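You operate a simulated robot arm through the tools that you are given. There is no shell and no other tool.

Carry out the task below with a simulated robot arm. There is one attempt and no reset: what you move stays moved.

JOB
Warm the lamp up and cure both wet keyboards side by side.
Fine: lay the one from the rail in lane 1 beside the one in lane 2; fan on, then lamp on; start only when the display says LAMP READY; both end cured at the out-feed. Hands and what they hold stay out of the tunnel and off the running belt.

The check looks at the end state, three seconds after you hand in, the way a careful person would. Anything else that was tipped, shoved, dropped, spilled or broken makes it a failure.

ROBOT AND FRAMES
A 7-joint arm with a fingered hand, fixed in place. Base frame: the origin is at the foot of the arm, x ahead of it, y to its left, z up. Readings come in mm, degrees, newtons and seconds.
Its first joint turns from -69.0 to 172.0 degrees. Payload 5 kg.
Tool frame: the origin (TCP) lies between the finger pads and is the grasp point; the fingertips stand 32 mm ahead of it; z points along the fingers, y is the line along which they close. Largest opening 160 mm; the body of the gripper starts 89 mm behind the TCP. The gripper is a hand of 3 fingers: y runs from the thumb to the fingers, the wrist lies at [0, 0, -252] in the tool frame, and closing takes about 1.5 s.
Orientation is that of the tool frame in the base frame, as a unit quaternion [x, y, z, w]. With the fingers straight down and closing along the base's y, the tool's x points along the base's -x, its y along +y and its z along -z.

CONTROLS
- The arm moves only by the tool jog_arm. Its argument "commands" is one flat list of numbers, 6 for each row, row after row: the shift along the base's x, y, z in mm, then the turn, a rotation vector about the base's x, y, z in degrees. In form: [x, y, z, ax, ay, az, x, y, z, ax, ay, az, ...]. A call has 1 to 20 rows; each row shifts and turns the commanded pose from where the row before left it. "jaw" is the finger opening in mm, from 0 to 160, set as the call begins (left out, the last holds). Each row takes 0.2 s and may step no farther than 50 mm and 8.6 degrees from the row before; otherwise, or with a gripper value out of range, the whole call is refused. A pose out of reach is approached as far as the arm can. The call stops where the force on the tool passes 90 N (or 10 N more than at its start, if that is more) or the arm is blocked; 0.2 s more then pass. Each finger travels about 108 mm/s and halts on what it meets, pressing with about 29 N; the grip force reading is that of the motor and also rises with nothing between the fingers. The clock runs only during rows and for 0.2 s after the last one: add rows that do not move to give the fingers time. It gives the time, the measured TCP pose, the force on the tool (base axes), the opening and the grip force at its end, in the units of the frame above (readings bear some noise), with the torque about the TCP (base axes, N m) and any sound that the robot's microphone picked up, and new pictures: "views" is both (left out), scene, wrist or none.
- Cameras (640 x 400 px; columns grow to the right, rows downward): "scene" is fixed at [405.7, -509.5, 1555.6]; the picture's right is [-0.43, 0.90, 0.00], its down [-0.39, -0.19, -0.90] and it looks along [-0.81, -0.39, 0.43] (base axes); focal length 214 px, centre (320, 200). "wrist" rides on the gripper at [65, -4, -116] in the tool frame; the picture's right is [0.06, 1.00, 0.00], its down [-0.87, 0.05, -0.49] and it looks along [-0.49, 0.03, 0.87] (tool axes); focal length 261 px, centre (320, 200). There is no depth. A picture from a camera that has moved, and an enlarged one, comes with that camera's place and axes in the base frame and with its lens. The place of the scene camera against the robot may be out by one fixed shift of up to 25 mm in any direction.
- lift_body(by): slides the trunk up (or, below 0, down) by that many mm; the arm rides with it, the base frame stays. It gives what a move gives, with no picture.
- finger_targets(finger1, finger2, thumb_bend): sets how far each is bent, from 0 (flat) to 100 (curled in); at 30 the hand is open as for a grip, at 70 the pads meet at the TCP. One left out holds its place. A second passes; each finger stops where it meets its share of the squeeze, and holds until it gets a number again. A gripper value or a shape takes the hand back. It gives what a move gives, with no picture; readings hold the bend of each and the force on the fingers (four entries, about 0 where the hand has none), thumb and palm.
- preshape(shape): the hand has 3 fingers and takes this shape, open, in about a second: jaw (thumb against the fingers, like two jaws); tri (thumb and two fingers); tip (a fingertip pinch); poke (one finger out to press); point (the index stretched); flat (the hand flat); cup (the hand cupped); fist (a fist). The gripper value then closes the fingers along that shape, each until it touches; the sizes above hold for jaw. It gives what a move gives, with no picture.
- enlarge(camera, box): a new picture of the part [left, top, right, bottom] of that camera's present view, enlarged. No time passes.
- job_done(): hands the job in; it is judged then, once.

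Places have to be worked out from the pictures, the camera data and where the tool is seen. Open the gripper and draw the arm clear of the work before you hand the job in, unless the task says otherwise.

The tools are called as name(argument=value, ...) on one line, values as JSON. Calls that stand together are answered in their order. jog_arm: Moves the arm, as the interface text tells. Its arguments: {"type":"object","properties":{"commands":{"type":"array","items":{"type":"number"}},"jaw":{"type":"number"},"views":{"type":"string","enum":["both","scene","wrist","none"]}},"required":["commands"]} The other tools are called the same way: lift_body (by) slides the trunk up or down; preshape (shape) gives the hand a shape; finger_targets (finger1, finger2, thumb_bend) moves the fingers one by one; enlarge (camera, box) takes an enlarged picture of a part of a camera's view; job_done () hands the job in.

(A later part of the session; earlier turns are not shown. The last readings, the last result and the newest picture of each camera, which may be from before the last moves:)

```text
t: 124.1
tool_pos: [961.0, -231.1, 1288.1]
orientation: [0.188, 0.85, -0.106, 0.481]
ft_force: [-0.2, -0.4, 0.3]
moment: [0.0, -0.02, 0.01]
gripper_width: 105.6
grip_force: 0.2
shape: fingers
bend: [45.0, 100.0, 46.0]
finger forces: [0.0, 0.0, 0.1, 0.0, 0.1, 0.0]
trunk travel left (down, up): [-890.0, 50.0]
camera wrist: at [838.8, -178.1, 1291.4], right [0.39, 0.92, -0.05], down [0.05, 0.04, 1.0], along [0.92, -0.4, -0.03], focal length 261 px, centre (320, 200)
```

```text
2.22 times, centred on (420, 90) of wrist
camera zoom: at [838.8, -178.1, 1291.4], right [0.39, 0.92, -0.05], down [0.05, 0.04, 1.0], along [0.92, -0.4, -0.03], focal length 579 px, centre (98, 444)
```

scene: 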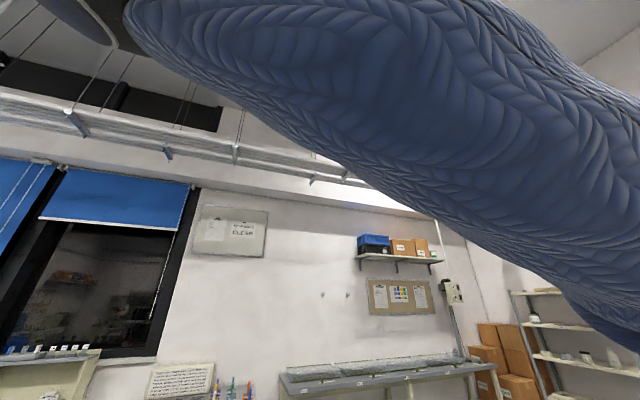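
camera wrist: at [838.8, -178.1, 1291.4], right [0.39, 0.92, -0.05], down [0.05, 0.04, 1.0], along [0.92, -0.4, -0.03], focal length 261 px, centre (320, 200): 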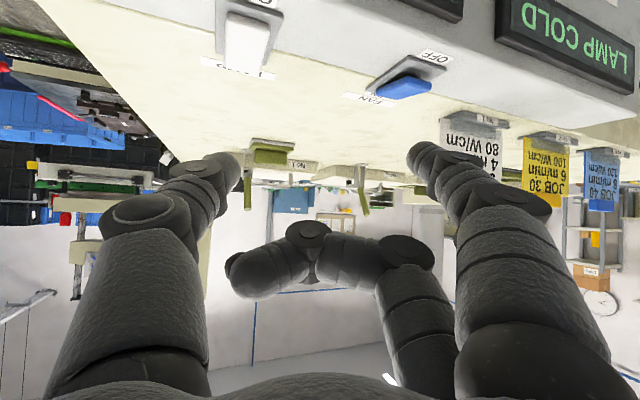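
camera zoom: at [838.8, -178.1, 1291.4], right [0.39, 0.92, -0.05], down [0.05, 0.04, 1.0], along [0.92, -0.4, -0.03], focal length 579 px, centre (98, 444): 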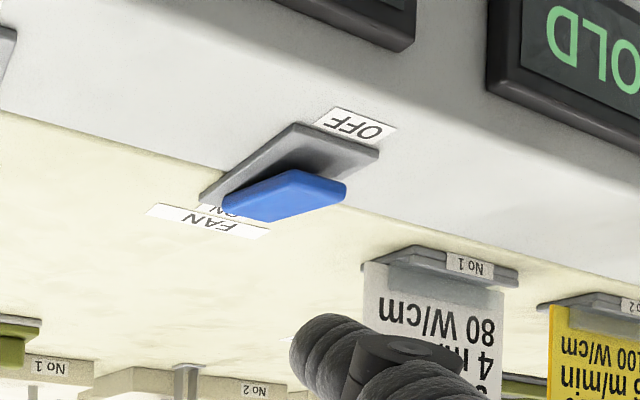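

FAN is on (paddle opposite to LAMP's). Now LAMP: I move so finger 1's tip comes over its raised far end at about (1016, −334) and look.

jog_arm(commands=[8, -48, 0, 0, 0, 0, 7, -48, 0, 0, 0, 0, 7, -48, -10, 0, 0, 0, 0, -5, -30, 0, 0, 0], views="wrist")

enlarge(camera="wrist", box=[300, 20, 560, 190])

```text
t: 125.1
tool_pos: [982.5, -381.4, 1245.4]
orientation: [0.187, 0.85, -0.106, 0.481]
ft_force: [-0.6, 0.2, -0.5]
moment: [0.0, -0.01, -0.02]
gripper_width: 105.8
grip_force: 0.0
shape: fingers
bend: [45.0, 100.0, 46.0]
finger forces: [0.0, 0.1, 0.0, 0.1, 0.0, 0.1]
trunk travel left (down, up): [-890.0, 50.0]
camera wrist: at [861.6, -328.2, 1249.4], right [0.39, 0.92, -0.05], down [0.05, 0.04, 1.0], along [0.92, -0.39, -0.03], focal length 261 px, centre (320, 200)
```

wrist: 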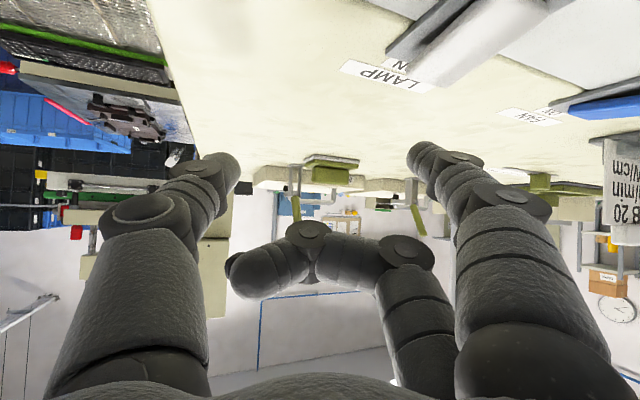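

```text
2.35 times, centred on (430, 105) of wrist
camera zoom: at [861.6, -328.2, 1249.4], right [0.39, 0.92, -0.05], down [0.05, 0.04, 1.0], along [0.92, -0.39, -0.03], focal length 613 px, centre (61, 424)
```

zoom: 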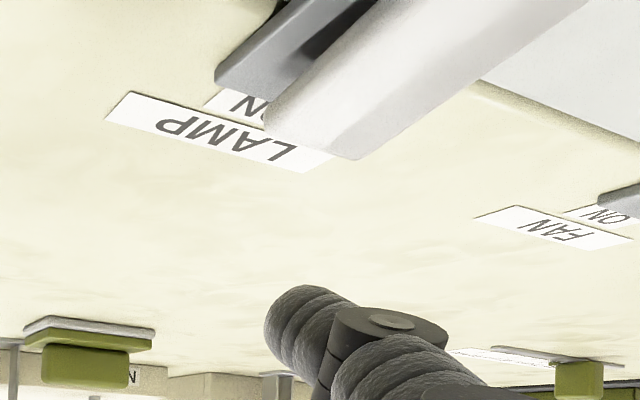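

The tip needs about +10 mm along u to be centred on the LAMP paddle. I correct and descend to contact.

jog_arm(commands=[7, 7, -15, 0, 0, 0, 0, 0, -12, 0, 0, 0], views="none")

jog_arm(commands=[0, 0, -4, 0, 0, 0, 0, 0, -3, 0, 0, 0], views="wrist")

enlarge(camera="wrist", box=[340, 50, 620, 220])

```text
t: 125.7
tool_pos: [990.5, -373.1, 1219.5]
orientation: [0.189, 0.85, -0.107, 0.48]
ft_force: [-0.1, 0.1, 0.0]
moment: [0.02, 0.01, -0.01]
gripper_width: 106.0
grip_force: 0.0
shape: fingers
bend: [45.0, 100.0, 46.0]
finger forces: [0.0, 0.0, 0.0, 0.1, 0.0, 0.0]
trunk travel left (down, up): [-890.0, 50.0]
```

```text
t: 126.3
tool_pos: [989.3, -373.7, 1212.6]
orientation: [0.188, 0.85, -0.107, 0.48]
ft_force: [1.5, -0.5, 1.8]
moment: [0.04, -0.08, -0.12]
gripper_width: 105.7
grip_force: 0.5
shape: fingers
bend: [45.0, 100.0, 46.0]
finger forces: [2.0, 0.1, 0.0, 0.1, 0.0, 0.1]
trunk travel left (down, up): [-890.0, 50.0]
camera wrist: at [867.9, -319.7, 1215.7], right [0.39, 0.92, -0.05], down [0.05, 0.04, 1.0], along [0.92, -0.39, -0.03], focal length 261 px, centre (320, 200)
```

wrist: 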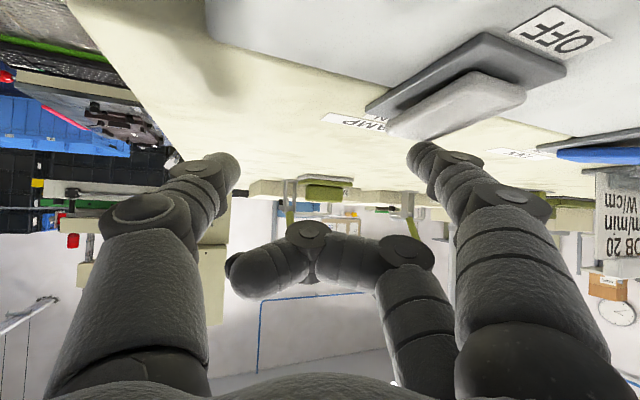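

```text
2.29 times, centred on (480, 135) of wrist
camera zoom: at [867.9, -319.7, 1215.7], right [0.39, 0.92, -0.05], down [0.05, 0.04, 1.0], along [0.92, -0.39, -0.03], focal length 596 px, centre (-46, 349)
```

zoom: 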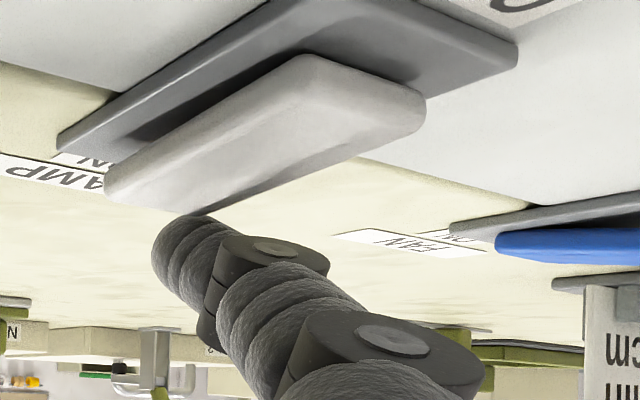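

Contact (2 N) on the LAMP paddle's raised end, still OFF. I press down.

jog_arm(commands=[0, 0, -3, 0, 0, 0, 0, 0, -3, 0, 0, 0, 0, 0, -3, 0, 0, 0], views="wrist")

enlarge(camera="wrist", box=[340, 50, 620, 220])

```text
t: 127.1
tool_pos: [988.8, -373.7, 1203.7]
orientation: [0.189, 0.849, -0.106, 0.482]
ft_force: [3.5, -2.9, 9.2]
moment: [0.35, -0.47, -0.26]
gripper_width: 106.3
grip_force: 4.9
shape: fingers
bend: [45.0, 100.0, 46.0]
finger forces: [10.2, 0.0, 0.0, 0.0, 0.0, 0.0]
trunk travel left (down, up): [-890.0, 50.0]
camera wrist: at [866.8, -319.5, 1207.9], right [0.39, 0.92, -0.05], down [0.04, 0.04, 1.0], along [0.92, -0.4, -0.03], focal length 261 px, centre (320, 200)
```

wrist: 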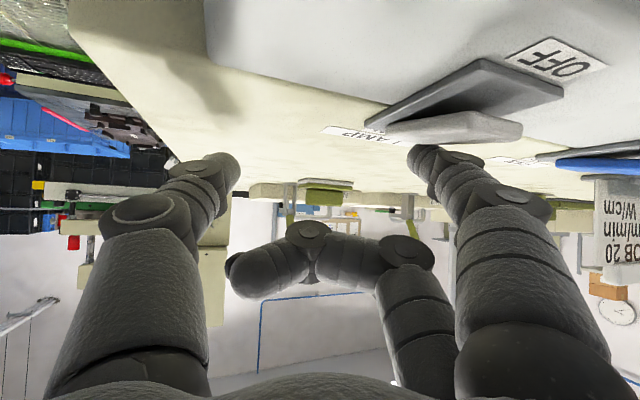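

```text
2.29 times, centred on (480, 135) of wrist
camera zoom: at [866.8, -319.5, 1207.9], right [0.39, 0.92, -0.05], down [0.04, 0.04, 1.0], along [0.92, -0.4, -0.03], focal length 596 px, centre (-46, 349)
```

zoom: 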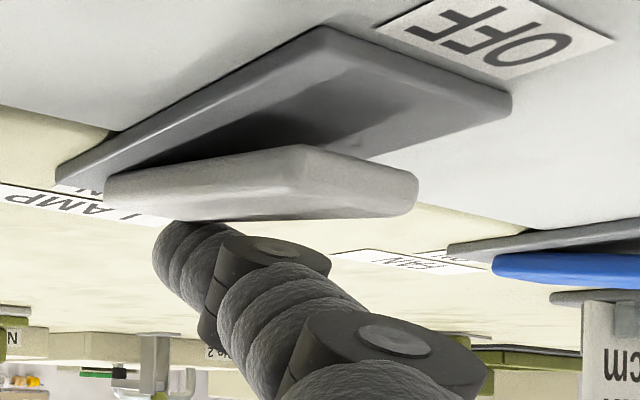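

LAMP has flipped to ON. I lift off and draw back in front of the console to watch the display.

jog_arm(commands=[0, 0, 20, 0, 0, 0, -10, 10, 35, 0, 0, 0, -40, 15, 20, 0, 0, 0, -40, 20, 10, 0, 0, 0, -40, 20, 0, 0, 0, 0, -40, 20, 0, 0, 0, 0, -40, 20, 0, 0, 0, 0, -40, 25, 0, 0, 0, 0], views="wrist")

enlarge(camera="wrist", box=[280, 0, 640, 180])

```text
t: 128.9
tool_pos: [736.9, -242.2, 1287.9]
orientation: [0.188, 0.85, -0.107, 0.481]
ft_force: [-0.2, 0.1, 0.4]
moment: [-0.02, -0.06, -0.02]
gripper_width: 105.9
grip_force: 0.1
shape: fingers
bend: [45.0, 100.0, 46.0]
finger forces: [0.0, 0.0, 0.0, 0.0, 0.0, 0.1]
trunk travel left (down, up): [-890.0, 50.0]
camera wrist: at [615.8, -188.9, 1291.5], right [0.39, 0.92, -0.05], down [0.05, 0.04, 1.0], along [0.92, -0.39, -0.03], focal length 261 px, centre (320, 200)
```

wrist: 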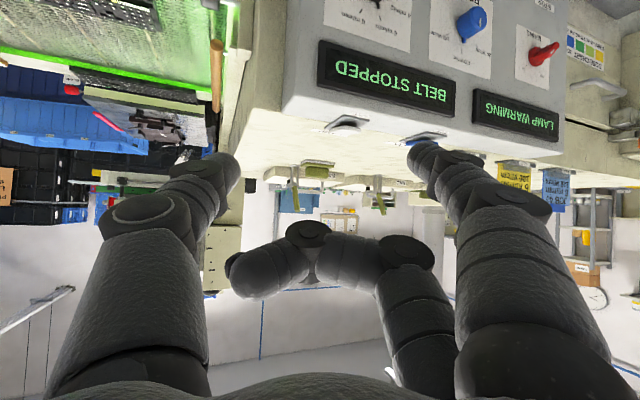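

```text
1.78 times, centred on (460, 90) of wrist
camera zoom: at [615.8, -188.9, 1291.5], right [0.39, 0.92, -0.05], down [0.05, 0.04, 1.0], along [0.92, -0.39, -0.03], focal length 463 px, centre (71, 396)
```

zoom: 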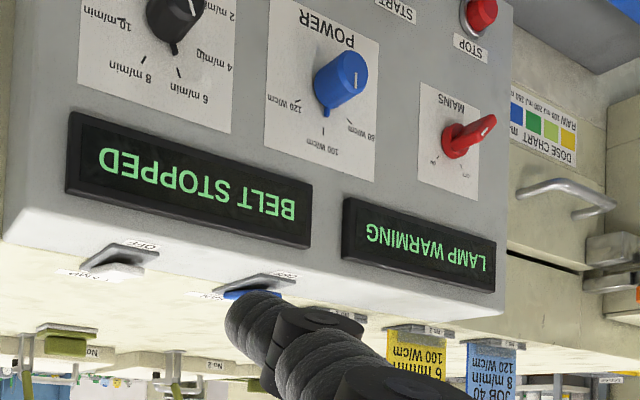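

The display reads LAMP WARMING. While it warms, I survey the out-feed side to see where the keyboards will arrive: I move left and yaw to face +x, looking slightly down.

jog_arm(commands=[10, 45, 10, 0, 0, 6, 10, 45, 10, 0, 0, 6, 10, 45, 0, 0, 0, 6, 10, 45, 0, 0, 0, 6, 0, 45, 0, 1.5, 7.0, 0, 0, 45, 0, 0.5, 7.5, 0, 0, 45, 0, 0, 4, 0], views="none")

finger_targets(finger1=0, finger2=0, thumb_bend=0)

jog_arm(commands=[0, 0, 0, 0, 0, 0], views="wrist")

```text
t: 130.5
tool_pos: [785.5, 41.5, 1279.8]
orientation: [0.016, 0.938, 0.009, 0.345]
ft_force: [-0.7, -0.1, 0.4]
moment: [-0.02, 0.03, 0.02]
gripper_width: 105.9
grip_force: 0.1
shape: fingers
bend: [45.0, 100.0, 46.0]
finger forces: [0.1, 0.1, 0.0, 0.0, 0.0, 0.0]
out of reach, approached as far as the arm can: row 7
trunk travel left (down, up): [-890.0, 50.0]
```

```text
t: 131.5
tool_pos: [785.5, 43.3, 1277.9]
orientation: [0.017, 0.938, 0.008, 0.345]
ft_force: [0.3, 0.8, -0.4]
moment: [-0.01, -0.01, -0.02]
gripper_width: 225.9
grip_force: 0.0
shape: fingers
bend: [0.0, 0.0, 0.0]
finger forces: [0.0, 0.0, 0.0, 0.0, 0.0, 0.0]
trunk travel left (down, up): [-890.0, 50.0]
```

```text
t: 131.9
tool_pos: [784.2, 42.0, 1280.0]
orientation: [0.015, 0.938, 0.01, 0.345]
ft_force: [0.1, -0.4, 0.5]
moment: [-0.02, -0.03, 0.0]
gripper_width: 226.0
grip_force: 0.2
shape: fingers
bend: [0.0, 0.0, 0.0]
finger forces: [0.1, 0.0, 0.0, 0.0, 0.0, 0.1]
trunk travel left (down, up): [-890.0, 50.0]
camera wrist: at [660.9, 40.3, 1324.7], right [-0.02, 1.0, -0.01], down [0.34, 0.02, 0.94], along [0.94, 0.02, -0.34], focal length 261 px, centre (320, 200)
```

wrist: 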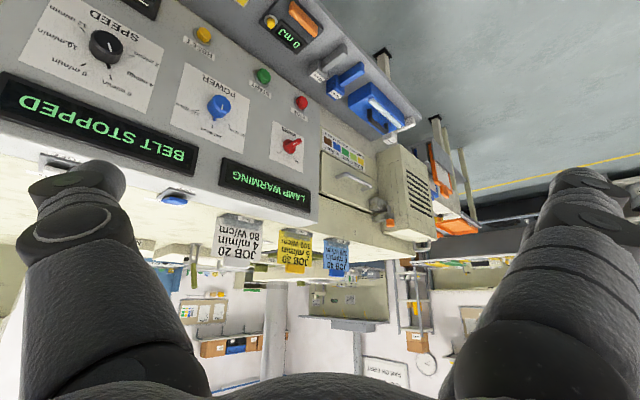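

enlarge(camera="wrist", box=[300, 90, 520, 260])

enlarge(camera="wrist", box=[220, 0, 440, 160])

```text
2.35 times, centred on (410, 175) of wrist
camera zoom: at [660.9, 40.3, 1324.7], right [-0.02, 1.0, -0.01], down [0.34, 0.02, 0.94], along [0.94, 0.02, -0.34], focal length 613 px, centre (108, 259)
```

zoom: 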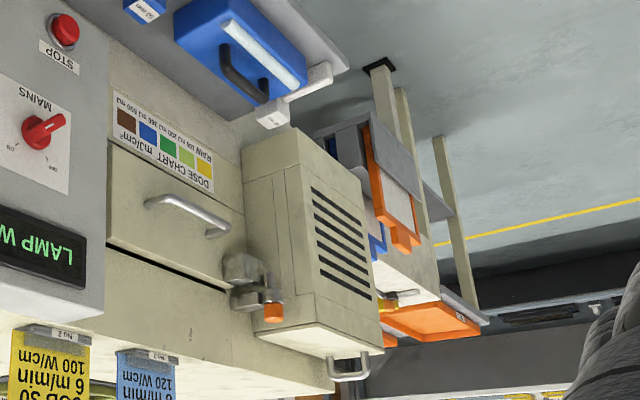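

```text
2.50 times, centred on (330, 80) of wrist
camera zoom: at [660.9, 40.3, 1324.7], right [-0.02, 1.0, -0.01], down [0.34, 0.02, 0.94], along [0.94, 0.02, -0.34], focal length 652 px, centre (295, 500)
```

zoom: 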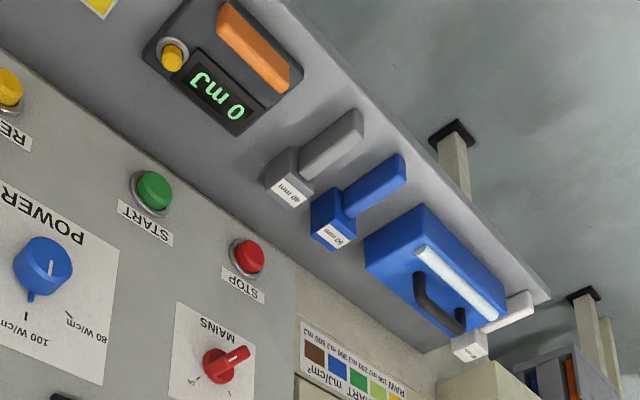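

The out-feed end lies farther left, behind the fan box. I move further left to see it.

jog_arm(commands=[0, 48, 0, 0, 0, 0, 0, 48, 0, 0, 0, 0, 0, 48, 0, 0, 0, 0, 0, 48, 0, 0, 0, 0, 0, 48, 0, 0, 0, 0, 0, 48, 0, 0, 0, 0, 0, 48, 0, 0, 0, 0, 0, 48, 0, 0, 0, -4], views="wrist")

enlarge(camera="wrist", box=[80, 0, 500, 260])

```text
t: 133.7
tool_pos: [786.1, 426.8, 1279.5]
orientation: [0.05, 0.937, -0.006, 0.346]
ft_force: [-0.4, 0.4, -0.5]
moment: [-0.02, -0.01, -0.04]
gripper_width: 226.4
grip_force: 0.1
shape: fingers
bend: [0.0, 0.0, 0.0]
finger forces: [0.0, 0.1, 0.1, 0.0, 0.0, 0.0]
trunk travel left (down, up): [-890.0, 50.0]
camera wrist: at [661.3, 434.4, 1324.0], right [0.05, 1.0, -0.02], down [0.34, 0.0, 0.94], along [0.94, -0.05, -0.34], focal length 261 px, centre (320, 200)
```

wrist: 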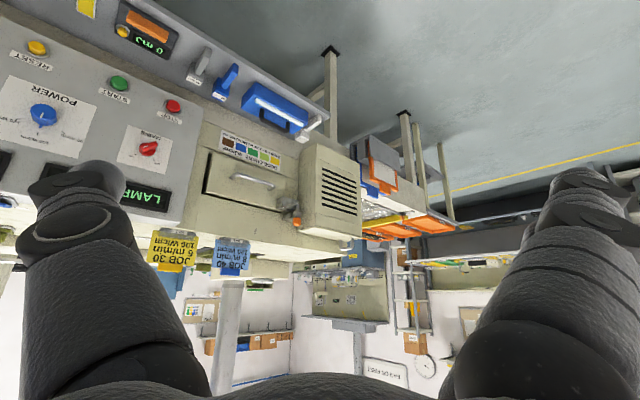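

```text
1.52 times, centred on (290, 130) of wrist
camera zoom: at [661.3, 434.4, 1324.0], right [0.05, 1.0, -0.02], down [0.34, 0.0, 0.94], along [0.94, -0.05, -0.34], focal length 397 px, centre (366, 307)
```

zoom: 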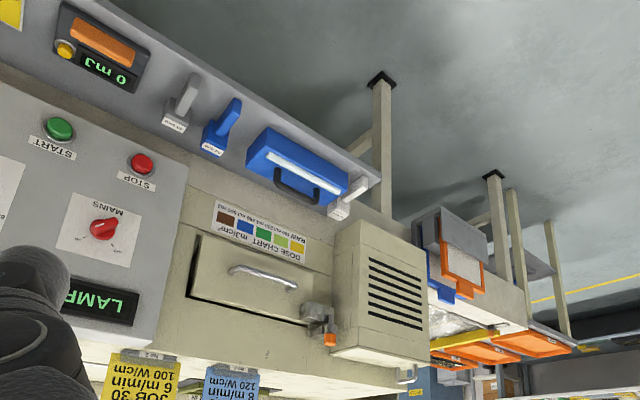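

I zoom on the out-feed region near the orange bins and yellow bar.

enlarge(camera="wrist", box=[340, 120, 470, 250])

```text
3.08 times, centred on (405, 185) of wrist
camera zoom: at [661.3, 434.4, 1324.0], right [0.05, 1.0, -0.02], down [0.34, 0.0, 0.94], along [0.94, -0.05, -0.34], focal length 802 px, centre (58, 246)
```

zoom: 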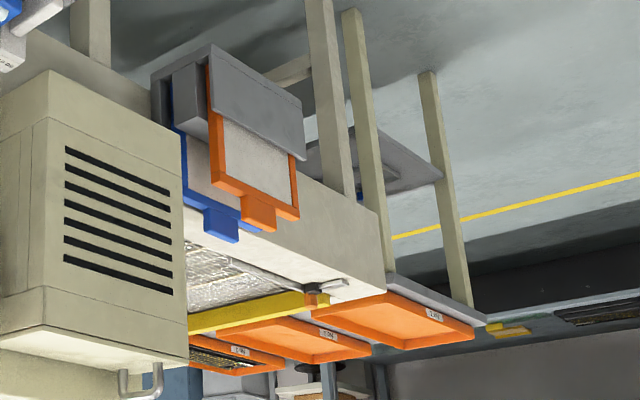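

START is at about (1134, −83, 852) on the vertical face (normal −f), STOP at (1216, 0, 855). The out-feed ends at a yellow stop bar. I lower the trunk by 340 mm here in free space, then prepare a near-horizontal poke posture in front of START while watching the display.

lift_body(by=-340)

jog_arm(commands=[0, -45, 15, 0, 0, -6, 0, -45, 15, 0, 0, -6, 0, -45, 15, 0, 0, -6, 0, -45, 15, 0, 0, -6, 0, -45, 0, -3.5, -6.8, 0, 0, -45, 0, -3.5, -6.8, 0], views="wrist")

```text
t: 137.0
tool_pos: [784.3, 426.8, 940.9]
orientation: [0.05, 0.937, -0.004, 0.345]
ft_force: [0.1, -0.9, 0.9]
moment: [0.0, 0.0, 0.0]
gripper_width: 226.4
grip_force: 0.2
shape: fingers
bend: [0.0, 0.0, 0.0]
finger forces: [0.0, 0.0, 0.0, 0.0, 0.0, 0.0]
trunk travel left (down, up): [-550.0, 390.0]
```

```text
t: 138.4
tool_pos: [884.9, 229.0, 958.7]
orientation: [0.227, 0.854, -0.098, 0.458]
ft_force: [-0.5, 0.6, 0.5]
moment: [0.0, 0.02, -0.01]
gripper_width: 226.3
grip_force: 0.0
shape: fingers
bend: [0.0, 0.0, 0.0]
finger forces: [0.0, 0.0, 0.1, 0.0, 0.0, 0.1]
out of reach, approached as far as the arm can: row 2, 3, 4, 5
trunk travel left (down, up): [-550.0, 390.0]
camera wrist: at [766.6, 290.2, 970.1], right [0.45, 0.89, -0.01], down [0.08, -0.03, 1.0], along [0.89, -0.45, -0.08], focal length 261 px, centre (320, 200)
```

wrist: 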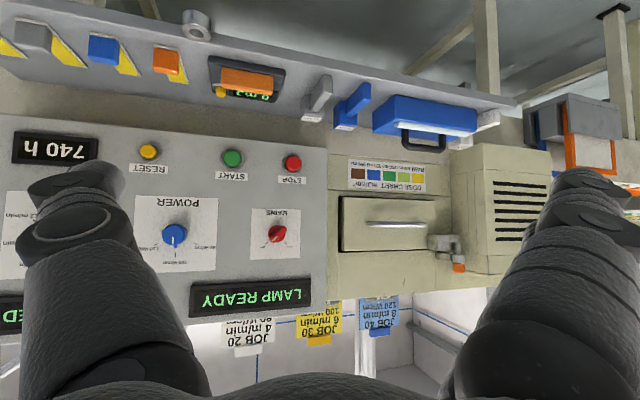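

The display already says LAMP READY. I take the poke shape and approach START along the machine normal, tilting a little flatter.

preshape(shape="poke")

jog_arm(commands=[10, -20, 0, -3.6, -7.1, 0, 20, -32, -5, 0, 0, 0, 20, -32, -10, 0, 0, 0], views="wrist")

```text
t: 139.3
tool_pos: [884.4, 228.9, 958.0]
orientation: [0.228, 0.854, -0.1, 0.458]
ft_force: [0.3, -0.3, 0.4]
moment: [0.03, 0.01, -0.01]
gripper_width: 0.2
grip_force: 0.2
shape: poke
bend: [100.0, 100.0, 46.0]
finger forces: [0.1, 0.0, 0.0, 0.0, 0.0, 0.1]
trunk travel left (down, up): [-550.0, 390.0]
```

```text
t: 140.1
tool_pos: [931.1, 143.1, 945.0]
orientation: [0.22, 0.821, -0.113, 0.515]
ft_force: [0.3, -0.1, -0.3]
moment: [-0.02, 0.0, 0.0]
gripper_width: 0.0
grip_force: 0.1
shape: poke
bend: [100.0, 100.0, 46.0]
finger forces: [0.1, 0.0, 0.1, 0.1, 0.0, 0.0]
trunk travel left (down, up): [-550.0, 390.0]
camera wrist: at [814.6, 204.4, 937.9], right [0.45, 0.89, -0.01], down [-0.04, 0.04, 1.0], along [0.89, -0.45, 0.06], focal length 261 px, centre (320, 200)
```

wrist: 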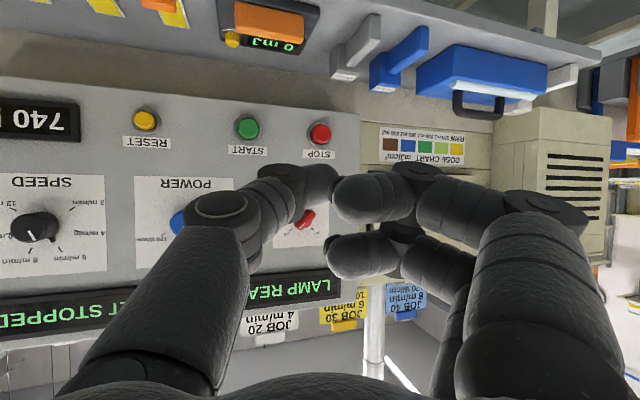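

START confirmed at about (1131, −83, 851). I continue to the pre-contact point ~50 mm in front of it.

jog_arm(commands=[27, -35, -16.4, 0, 0, 0, 27, -35, -16.4, 0, 0, 0, 27, -35, -16.4, 0, 0, 0, 27, -35, -16.4, 0, 0, 0], views="wrist")

```text
t: 141.1
tool_pos: [1041.0, 2.5, 875.4]
orientation: [0.22, 0.82, -0.113, 0.516]
ft_force: [-0.2, 0.9, 0.4]
moment: [0.02, -0.01, 0.01]
gripper_width: 0.0
grip_force: 0.1
shape: poke
bend: [100.0, 100.0, 46.0]
finger forces: [0.0, 0.1, 0.1, 0.0, 0.0, 0.0]
trunk travel left (down, up): [-550.0, 390.0]
camera wrist: at [923.0, 64.6, 868.7], right [0.45, 0.89, -0.01], down [-0.04, 0.04, 1.0], along [0.89, -0.45, 0.05], focal length 261 px, centre (320, 200)
```

wrist: 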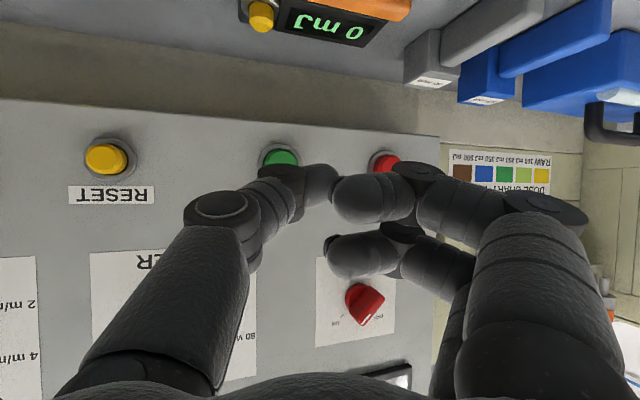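

The thumb tip needs to go ~−9 mm in u and 18 mm lower. I move to ~25 mm before contact and look.

jog_arm(commands=[19, -25.5, -9, 0, 0, 0, 19, -25.5, -9, 0, 0, 0], views="wrist")

enlarge(camera="wrist", box=[200, 80, 420, 240])

```text
t: 141.7
tool_pos: [1078.6, -44.2, 858.3]
orientation: [0.22, 0.821, -0.112, 0.516]
ft_force: [-0.6, 0.7, 0.3]
moment: [0.04, 0.02, 0.01]
gripper_width: 0.0
grip_force: 0.0
shape: poke
bend: [100.0, 100.0, 46.0]
finger forces: [0.1, 0.1, 0.0, 0.0, 0.0, 0.0]
trunk travel left (down, up): [-550.0, 390.0]
camera wrist: at [960.5, 14.5, 851.4], right [0.45, 0.89, -0.01], down [-0.04, 0.04, 1.0], along [0.89, -0.45, 0.06], focal length 261 px, centre (320, 200)
```

wrist: 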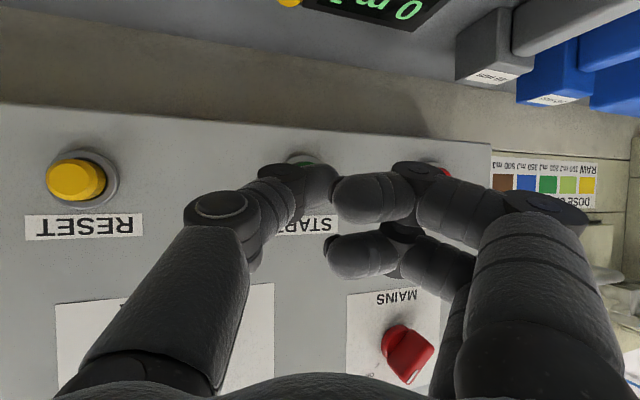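

```text
2.50 times, centred on (310, 160) of wrist
camera zoom: at [960.5, 14.5, 851.4], right [0.45, 0.89, -0.01], down [-0.04, 0.04, 1.0], along [0.89, -0.45, 0.06], focal length 652 px, centre (345, 300)
```

zoom: 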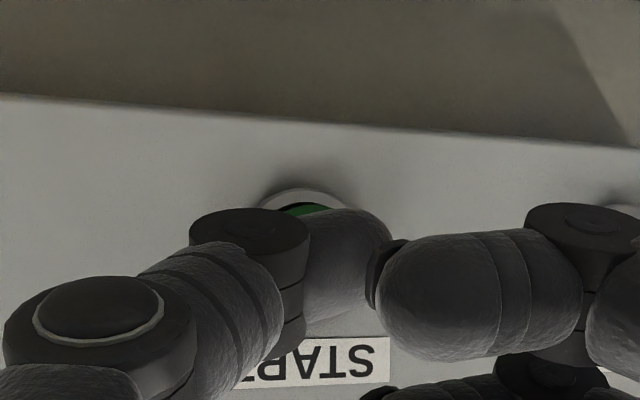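

The tip is lined up with START (button centre ≈ u 742, z 842). I lower 5 mm and advance along the normal in small steps until it presses.

jog_arm(commands=[5, -5, -3, 0, 0, 0, 5, -5, -2, 0, 0, 0, 4, -4, 0, 0, 0, 0], views="none")

jog_arm(commands=[3, -3, 0, 0, 0, 0, 3, -3, 0, 0, 0, 0], views="wrist")

```text
t: 142.5
tool_pos: [1092.8, -61.4, 856.2]
orientation: [0.221, 0.82, -0.114, 0.515]
ft_force: [-0.2, 0.7, -0.4]
moment: [0.03, 0.02, 0.0]
gripper_width: 0.2
grip_force: 0.1
shape: poke
bend: [100.0, 100.0, 46.0]
finger forces: [0.1, 0.0, 0.0, 0.0, 0.0, 0.0]
trunk travel left (down, up): [-550.0, 390.0]
```

```text
t: 143.1
tool_pos: [1098.1, -65.8, 854.8]
orientation: [0.22, 0.82, -0.114, 0.516]
ft_force: [-2.1, 1.2, -1.0]
moment: [0.0, 0.01, -0.01]
gripper_width: 0.0
grip_force: 0.1
shape: poke
bend: [100.0, 100.0, 46.0]
finger forces: [0.1, 0.0, 0.0, 0.0, 2.6, 0.0]
trunk travel left (down, up): [-550.0, 390.0]
camera wrist: at [980.4, -5.6, 848.3], right [0.45, 0.89, -0.01], down [-0.04, 0.04, 1.0], along [0.89, -0.45, 0.06], focal length 261 px, centre (320, 200)
```

wrist: 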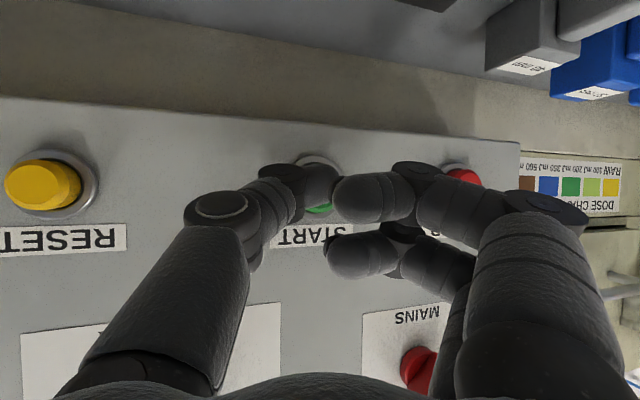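

The thumb touches START (2.6 N) and LAMP READY was shown. I press it in.

jog_arm(commands=[2.5, -2.5, 0, 0, 0, 0, 2.5, -2.5, 0, 0, 0, 0], views="none")

jog_arm(commands=[-5, 5, 0, 0, 0, 0, -15, 15, 0, 0, 0, 0, -30, 30, 10, 0, 0, 0], views="wrist")

```text
t: 143.7
tool_pos: [1103.0, -70.2, 857.3]
orientation: [0.219, 0.821, -0.113, 0.515]
ft_force: [-13.1, 6.6, -1.5]
moment: [0.09, 0.12, 0.03]
gripper_width: 0.0
grip_force: 0.1
shape: poke
bend: [100.0, 100.0, 46.0]
finger forces: [0.1, 0.0, 0.0, 0.0, 14.1, 0.0]
trunk travel left (down, up): [-550.0, 390.0]
```

```text
t: 144.5
tool_pos: [1053.1, -24.0, 866.7]
orientation: [0.22, 0.82, -0.113, 0.516]
ft_force: [0.2, 0.1, 0.6]
moment: [-0.01, -0.01, 0.03]
gripper_width: 0.0
grip_force: 0.1
shape: poke
bend: [100.0, 100.0, 46.0]
finger forces: [0.0, 0.0, 0.0, 0.1, 0.1, 0.0]
trunk travel left (down, up): [-550.0, 390.0]
camera wrist: at [935.9, 37.0, 859.4], right [0.45, 0.89, -0.01], down [-0.04, 0.04, 1.0], along [0.89, -0.45, 0.06], focal length 261 px, centre (320, 200)
```

wrist: 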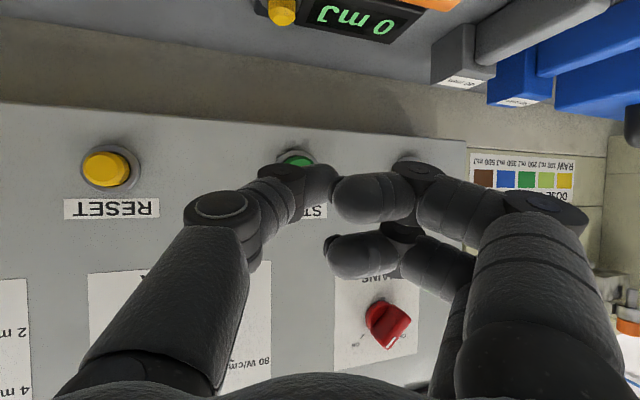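

I back off along the approach path until the displays come into view, to see whether the belt is running.

jog_arm(commands=[-27, 35, 16.4, 0, 0, 0, -27, 35, 16.4, 0, 0, 0, -27, 35, 16.4, 0, 0, 0, -20, 32, 10, 0, 0, 0], views="wrist")

enlarge(camera="wrist", box=[0, 80, 380, 330])

```text
t: 145.5
tool_pos: [952.7, 113.4, 926.2]
orientation: [0.22, 0.82, -0.113, 0.516]
ft_force: [0.0, 0.1, -0.1]
moment: [-0.03, -0.01, -0.01]
gripper_width: 0.0
grip_force: 0.0
shape: poke
bend: [100.0, 100.0, 46.0]
finger forces: [0.0, 0.0, 0.0, 0.1, 0.1, 0.1]
trunk travel left (down, up): [-550.0, 390.0]
camera wrist: at [834.1, 174.5, 918.4], right [0.46, 0.89, -0.01], down [-0.04, 0.04, 1.0], along [0.89, -0.45, 0.06], focal length 261 px, centre (320, 200)
```

wrist: 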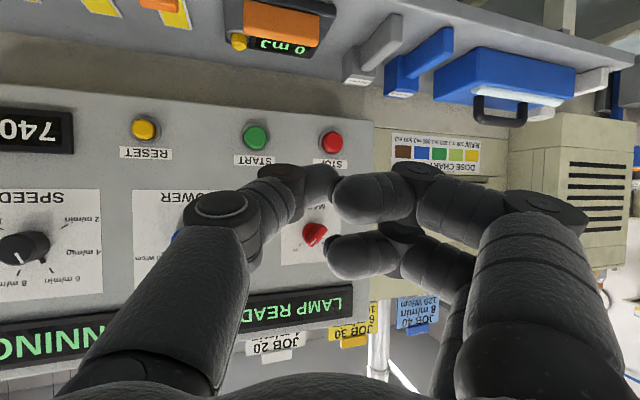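

```text
1.60 times, centred on (190, 205) of wrist
camera zoom: at [834.1, 174.5, 918.4], right [0.46, 0.89, -0.01], down [-0.04, 0.04, 1.0], along [0.89, -0.45, 0.06], focal length 417 px, centre (528, 192)
```

zoom: 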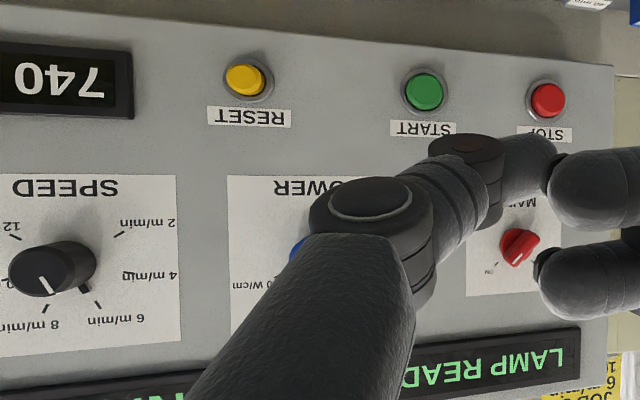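

The display reads BELT … RUNNING with LAMP READY. I withdraw left and up to the earlier viewpoint to watch the out-feed.

jog_arm(commands=[-25, 40, 10, 0, 0, 0, -25, 40, 10, 0, 0, 0, -20, 40, 0, 0, 0, 4, -20, 40, 0, 0, 0, 4], views="none")

lift_body(by=330)

finger_targets(finger1=0, finger2=0, thumb_bend=0)

jog_arm(commands=[0, 0, 0, 0, 0, 0], views="wrist")

```text
t: 146.5
tool_pos: [863.3, 276.5, 948.0]
orientation: [0.162, 0.834, -0.077, 0.522]
ft_force: [-0.3, -0.7, 0.1]
moment: [0.0, 0.01, 0.01]
gripper_width: 0.0
grip_force: 0.1
shape: poke
bend: [100.0, 100.0, 46.0]
finger forces: [0.0, 0.0, 0.0, 0.0, 0.0, 0.0]
trunk travel left (down, up): [-550.0, 390.0]
```

```text
t: 149.8
tool_pos: [862.0, 276.0, 1278.1]
orientation: [0.162, 0.833, -0.077, 0.523]
ft_force: [-0.2, 0.2, 0.1]
moment: [0.0, -0.01, -0.02]
gripper_width: 0.0
grip_force: 0.1
shape: poke
bend: [100.0, 100.0, 46.0]
finger forces: [0.0, 0.0, 0.1, 0.1, 0.1, 0.0]
trunk travel left (down, up): [-880.0, 60.0]
```

```text
t: 150.8
tool_pos: [863.6, 275.9, 1278.1]
orientation: [0.163, 0.834, -0.078, 0.522]
ft_force: [0.0, -0.5, 0.0]
moment: [0.03, 0.02, 0.03]
gripper_width: 225.6
grip_force: 0.0
shape: fingers
bend: [0.0, 0.0, 0.0]
finger forces: [0.1, 0.0, 0.0, 0.1, 0.0, 0.0]
trunk travel left (down, up): [-880.0, 60.0]
```

```text
t: 151.2
tool_pos: [863.9, 276.6, 1278.0]
orientation: [0.164, 0.834, -0.078, 0.522]
ft_force: [0.4, 0.4, -0.7]
moment: [0.02, -0.01, 0.02]
gripper_width: 225.9
grip_force: 0.1
shape: fingers
bend: [0.0, 0.0, 0.0]
finger forces: [0.0, 0.1, 0.1, 0.0, 0.1, 0.1]
trunk travel left (down, up): [-880.0, 60.0]
camera wrist: at [738.1, 319.8, 1271.2], right [0.33, 0.95, -0.01], down [-0.05, 0.03, 1.0], along [0.94, -0.32, 0.06], focal length 261 px, centre (320, 200)
```

wrist: 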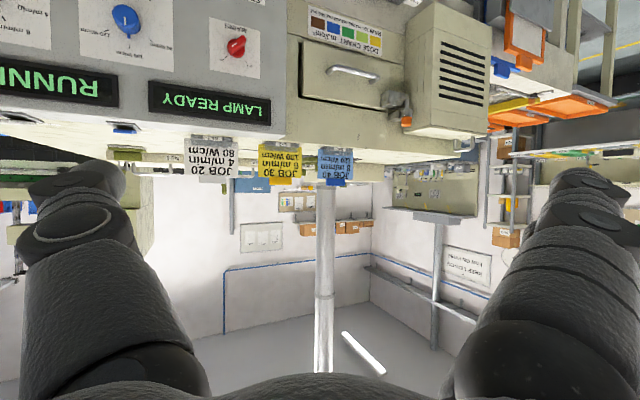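

I tilt the view down and move left toward the out-feed.

jog_arm(commands=[0, 30, 0, 2.6, 7.5, 0, 0, 40, 0, 2.6, 7.5, 0, 0, 40, 0, 2.6, 7.5, 0, 0, 40, 0, 0, 0, 5, 0, 40, 0, 0, 0, 5], views="wrist")

enlarge(camera="wrist", box=[300, 80, 480, 230])

```text
t: 152.4
tool_pos: [860.2, 428.9, 1267.7]
orientation: [0.097, 0.935, -0.02, 0.341]
ft_force: [-0.4, 0.7, 0.6]
moment: [0.03, 0.05, 0.02]
gripper_width: 226.2
grip_force: 0.1
shape: fingers
bend: [0.0, 0.0, 0.0]
finger forces: [0.0, 0.1, 0.0, 0.1, 0.0, 0.0]
out of reach, approached as far as the arm can: row 5
trunk travel left (down, up): [-880.0, 60.0]
camera wrist: at [737.2, 447.7, 1313.9], right [0.15, 0.99, -0.01], down [0.35, -0.04, 0.94], along [0.92, -0.14, -0.35], focal length 261 px, centre (320, 200)
```

wrist: 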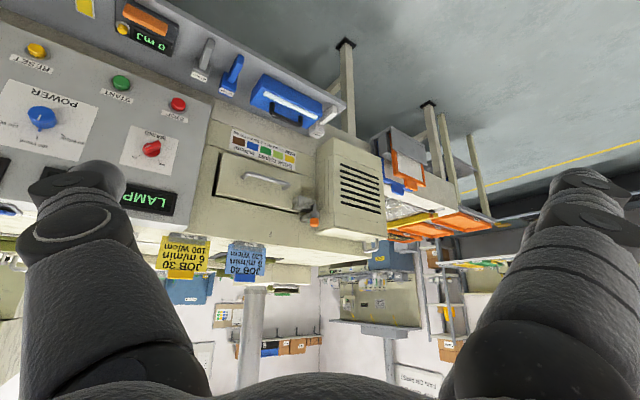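

```text
2.67 times, centred on (390, 155) of wrist
camera zoom: at [737.2, 447.7, 1313.9], right [0.15, 0.99, -0.01], down [0.35, -0.04, 0.94], along [0.92, -0.14, -0.35], focal length 695 px, centre (133, 320)
```

zoom: 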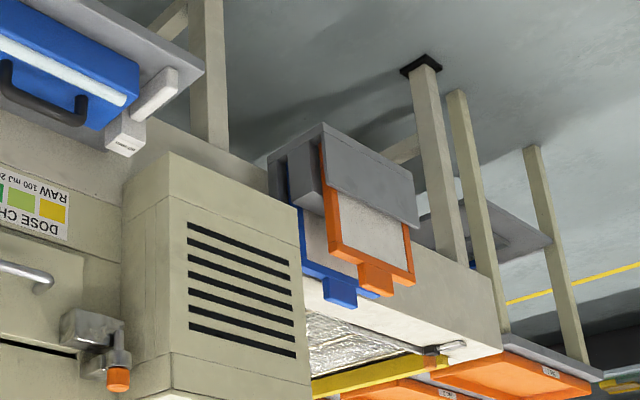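

The exit belt is in view, still empty. I wait and watch.

jog_arm(commands=[0, -10, 0, 0, 0, 0, 0, -10, 0, 0, 0, 0, 0, 0, 0, 0, 0, 0, 0, 0, 0, 0, 0, 0, 0, 0, 0, 0, 0, 0, 0, 0, 0, 0, 0, 0, 0, 0, 0, 0, 0, 0, 0, 0, 0, 0, 0, 0, 0, 0, 0, 0, 0, 0], views="wrist")

enlarge(camera="wrist", box=[300, 80, 480, 260])

```text
t: 154.4
tool_pos: [858.9, 406.9, 1267.4]
orientation: [0.098, 0.935, -0.021, 0.341]
ft_force: [0.0, -0.3, 0.6]
moment: [0.0, 0.0, 0.01]
gripper_width: 226.1
grip_force: 0.0
shape: fingers
bend: [0.0, 0.0, 0.0]
finger forces: [0.0, 0.0, 0.0, 0.0, 0.1, 0.0]
trunk travel left (down, up): [-880.0, 60.0]
camera wrist: at [737.0, 428.1, 1314.8], right [0.15, 0.99, -0.01], down [0.35, -0.04, 0.94], along [0.92, -0.15, -0.35], focal length 261 px, centre (320, 200)
```

wrist: 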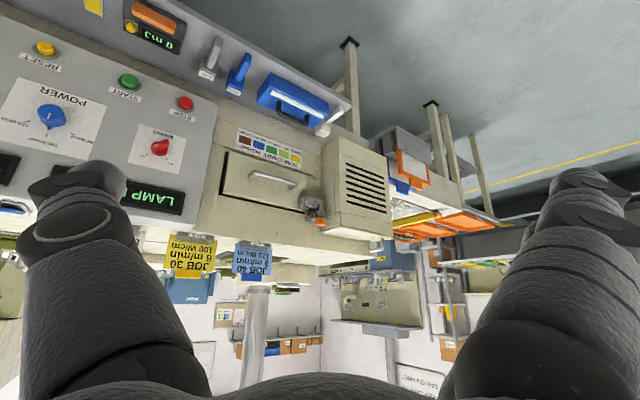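

```text
2.22 times, centred on (390, 170) of wrist
camera zoom: at [737.0, 428.1, 1314.8], right [0.15, 0.99, -0.01], down [0.35, -0.04, 0.94], along [0.92, -0.15, -0.35], focal length 579 px, centre (164, 267)
```

zoom: 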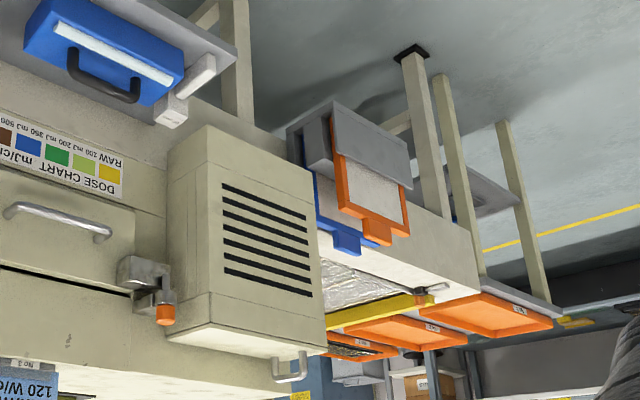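

Nothing yet. I wait four more seconds.

jog_arm(commands=[0, 0, 0, 0, 0, 0, 0, 0, 0, 0, 0, 0, 0, 0, 0, 0, 0, 0, 0, 0, 0, 0, 0, 0, 0, 0, 0, 0, 0, 0, 0, 0, 0, 0, 0, 0, 0, 0, 0, 0, 0, 0, 0, 0, 0, 0, 0, 0, 0, 0, 0, 0, 0, 0, 0, 0, 0, 0, 0, 0, 0, 0, 0, 0, 0, 0, 0, 0, 0, 0, 0, 0], views="wrist")

enlarge(camera="wrist", box=[300, 80, 480, 260])

enlarge(camera="wrist", box=[0, 140, 220, 280])

```text
t: 157.0
tool_pos: [859.5, 407.8, 1268.2]
orientation: [0.098, 0.935, -0.021, 0.341]
ft_force: [-0.7, 1.1, -0.3]
moment: [0.01, -0.01, 0.0]
gripper_width: 225.8
grip_force: 0.1
shape: fingers
bend: [0.0, 0.0, 0.0]
finger forces: [0.0, 0.0, 0.0, 0.1, 0.1, 0.0]
trunk travel left (down, up): [-880.0, 60.0]
camera wrist: at [737.0, 428.2, 1314.7], right [0.15, 0.99, -0.01], down [0.35, -0.04, 0.94], along [0.92, -0.15, -0.35], focal length 261 px, centre (320, 200)
```

wrist: 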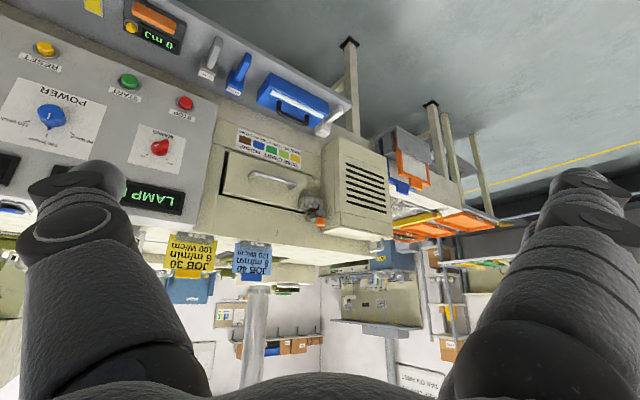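

```text
2.22 times, centred on (390, 170) of wrist
camera zoom: at [737.0, 428.2, 1314.7], right [0.15, 0.99, -0.01], down [0.35, -0.04, 0.94], along [0.92, -0.15, -0.35], focal length 579 px, centre (164, 267)
```

zoom: 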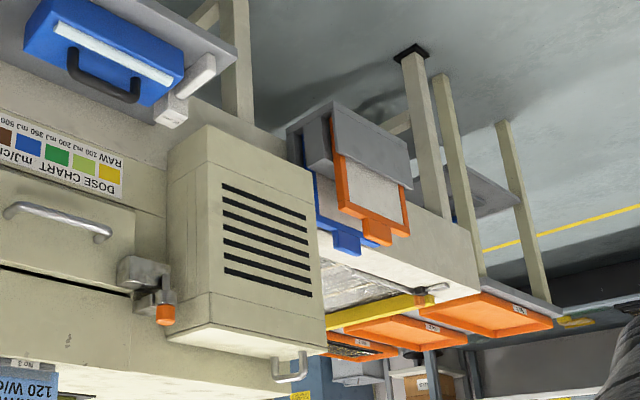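

```text
2.86 times, centred on (110, 210) of wrist
camera zoom: at [737.0, 428.2, 1314.7], right [0.15, 0.99, -0.01], down [0.35, -0.04, 0.94], along [0.92, -0.15, -0.35], focal length 745 px, centre (920, 171)
```

zoom: 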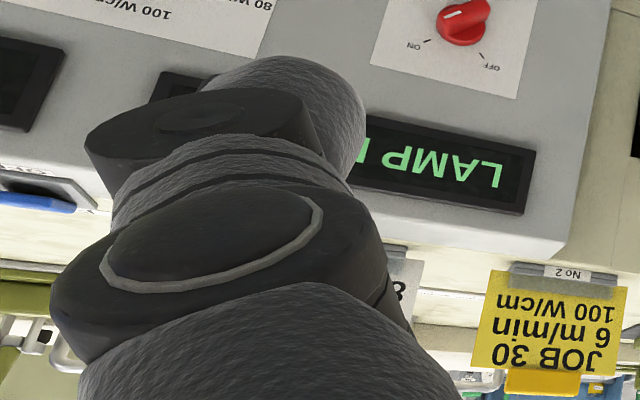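

The out-feed end is about 2.2 m downstream, so at 100 mm/s they need ~22 s in total. I keep waiting.

jog_arm(commands=[0, 0, 0, 0, 0, 0, 0, 0, 0, 0, 0, 0, 0, 0, 0, 0, 0, 0, 0, 0, 0, 0, 0, 0, 0, 0, 0, 0, 0, 0, 0, 0, 0, 0, 0, 0, 0, 0, 0, 0, 0, 0, 0, 0, 0, 0, 0, 0, 0, 0, 0, 0, 0, 0, 0, 0, 0, 0, 0, 0, 0, 0, 0, 0, 0, 0, 0, 0, 0, 0, 0, 0, 0, 0, 0, 0, 0, 0, 0, 0, 0, 0, 0, 0, 0, 0, 0, 0, 0, 0, 0, 0, 0, 0, 0, 0, 0, 0, 0, 0, 0, 0, 0, 0, 0, 0, 0, 0, 0, 0, 0, 0, 0, 0, 0, 0, 0, 0, 0, 0], views="none")

enlarge(camera="wrist", box=[360, 150, 480, 250])

```text
t: 161.2
tool_pos: [859.6, 408.0, 1267.1]
orientation: [0.098, 0.935, -0.021, 0.341]
ft_force: [0.9, -0.5, -0.3]
moment: [-0.01, -0.01, -0.01]
gripper_width: 226.1
grip_force: 0.1
shape: fingers
bend: [0.0, 0.0, 0.0]
finger forces: [0.0, 0.0, 0.0, 0.0, 0.1, 0.0]
trunk travel left (down, up): [-880.0, 60.0]
```

```text
4.00 times, centred on (420, 200) of wrist
camera zoom: at [737.0, 428.2, 1314.8], right [0.15, 0.99, -0.01], down [0.35, -0.04, 0.94], along [0.92, -0.15, -0.35], focal length 1043 px, centre (-80, 200)
```

zoom: 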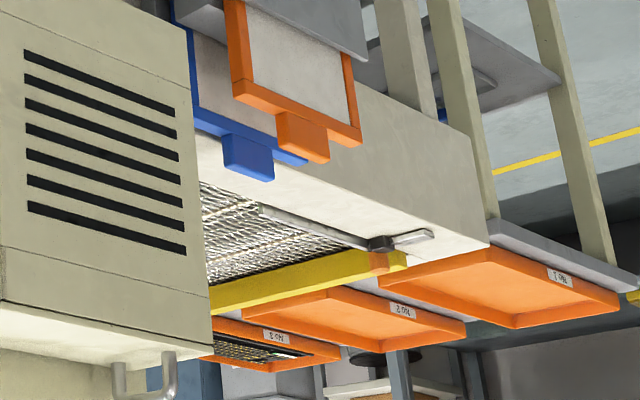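

Still empty; I wait a bit more.

jog_arm(commands=[0, 0, 0, 0, 0, 0, 0, 0, 0, 0, 0, 0, 0, 0, 0, 0, 0, 0, 0, 0, 0, 0, 0, 0, 0, 0, 0, 0, 0, 0, 0, 0, 0, 0, 0, 0, 0, 0, 0, 0, 0, 0, 0, 0, 0, 0, 0, 0, 0, 0, 0, 0, 0, 0, 0, 0, 0, 0, 0, 0, 0, 0, 0, 0, 0, 0], views="none")

enlarge(camera="wrist", box=[360, 150, 480, 250])

jog_arm(commands=[0, 0, 0, 0, 0, 0, 0, 0, 0, 0, 0, 0, 0, 0, 0, 0, 0, 0, 0, 0, 0, 0, 0, 0, 0, 0, 0, 0, 0, 0, 0, 0, 0, 0, 0, 0, 0, 0, 0, 0, 0, 0, 0, 0, 0, 0, 0, 0, 0, 0, 0, 0, 0, 0, 0, 0, 0, 0, 0, 0, 0, 0, 0, 0, 0, 0], views="none")

enlarge(camera="wrist", box=[360, 150, 480, 250])

```text
t: 163.6
tool_pos: [860.0, 408.4, 1267.4]
orientation: [0.097, 0.935, -0.021, 0.341]
ft_force: [0.0, -0.8, 0.8]
moment: [0.01, -0.01, -0.02]
gripper_width: 226.1
grip_force: 0.0
shape: fingers
bend: [0.0, 0.0, 0.0]
finger forces: [0.1, 0.0, 0.0, 0.0, 0.0, 0.0]
trunk travel left (down, up): [-880.0, 60.0]
```

```text
4.00 times, centred on (420, 200) of wrist
camera zoom: at [737.0, 428.2, 1314.8], right [0.15, 0.99, -0.01], down [0.35, -0.04, 0.94], along [0.92, -0.15, -0.35], focal length 1043 px, centre (-80, 200)
```

zoom: 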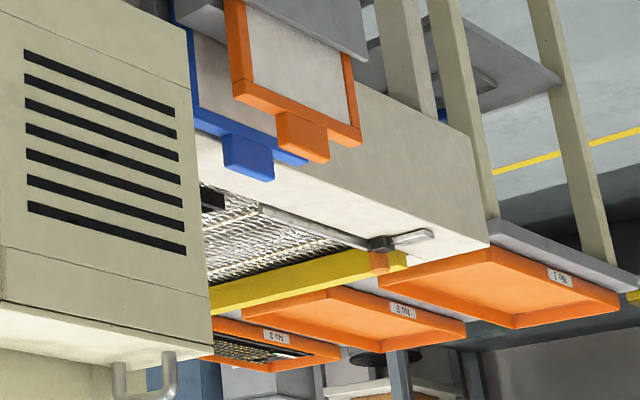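

```text
t: 166.0
tool_pos: [859.9, 407.8, 1267.4]
orientation: [0.098, 0.935, -0.021, 0.341]
ft_force: [-1.1, -0.1, -0.3]
moment: [0.0, 0.0, -0.03]
gripper_width: 225.9
grip_force: 0.1
shape: fingers
bend: [0.0, 0.0, 0.0]
finger forces: [0.0, 0.1, 0.0, 0.0, 0.0, 0.0]
trunk travel left (down, up): [-880.0, 60.0]
```

```text
4.00 times, centred on (420, 200) of wrist
camera zoom: at [737.0, 428.2, 1314.8], right [0.15, 0.99, -0.01], down [0.35, -0.04, 0.94], along [0.92, -0.15, -0.35], focal length 1043 px, centre (-80, 200)
```

zoom: 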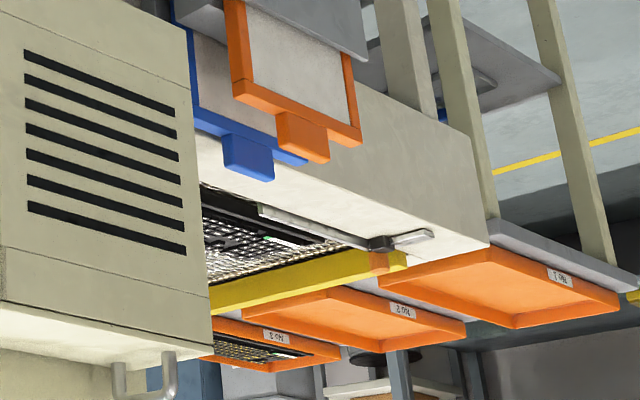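

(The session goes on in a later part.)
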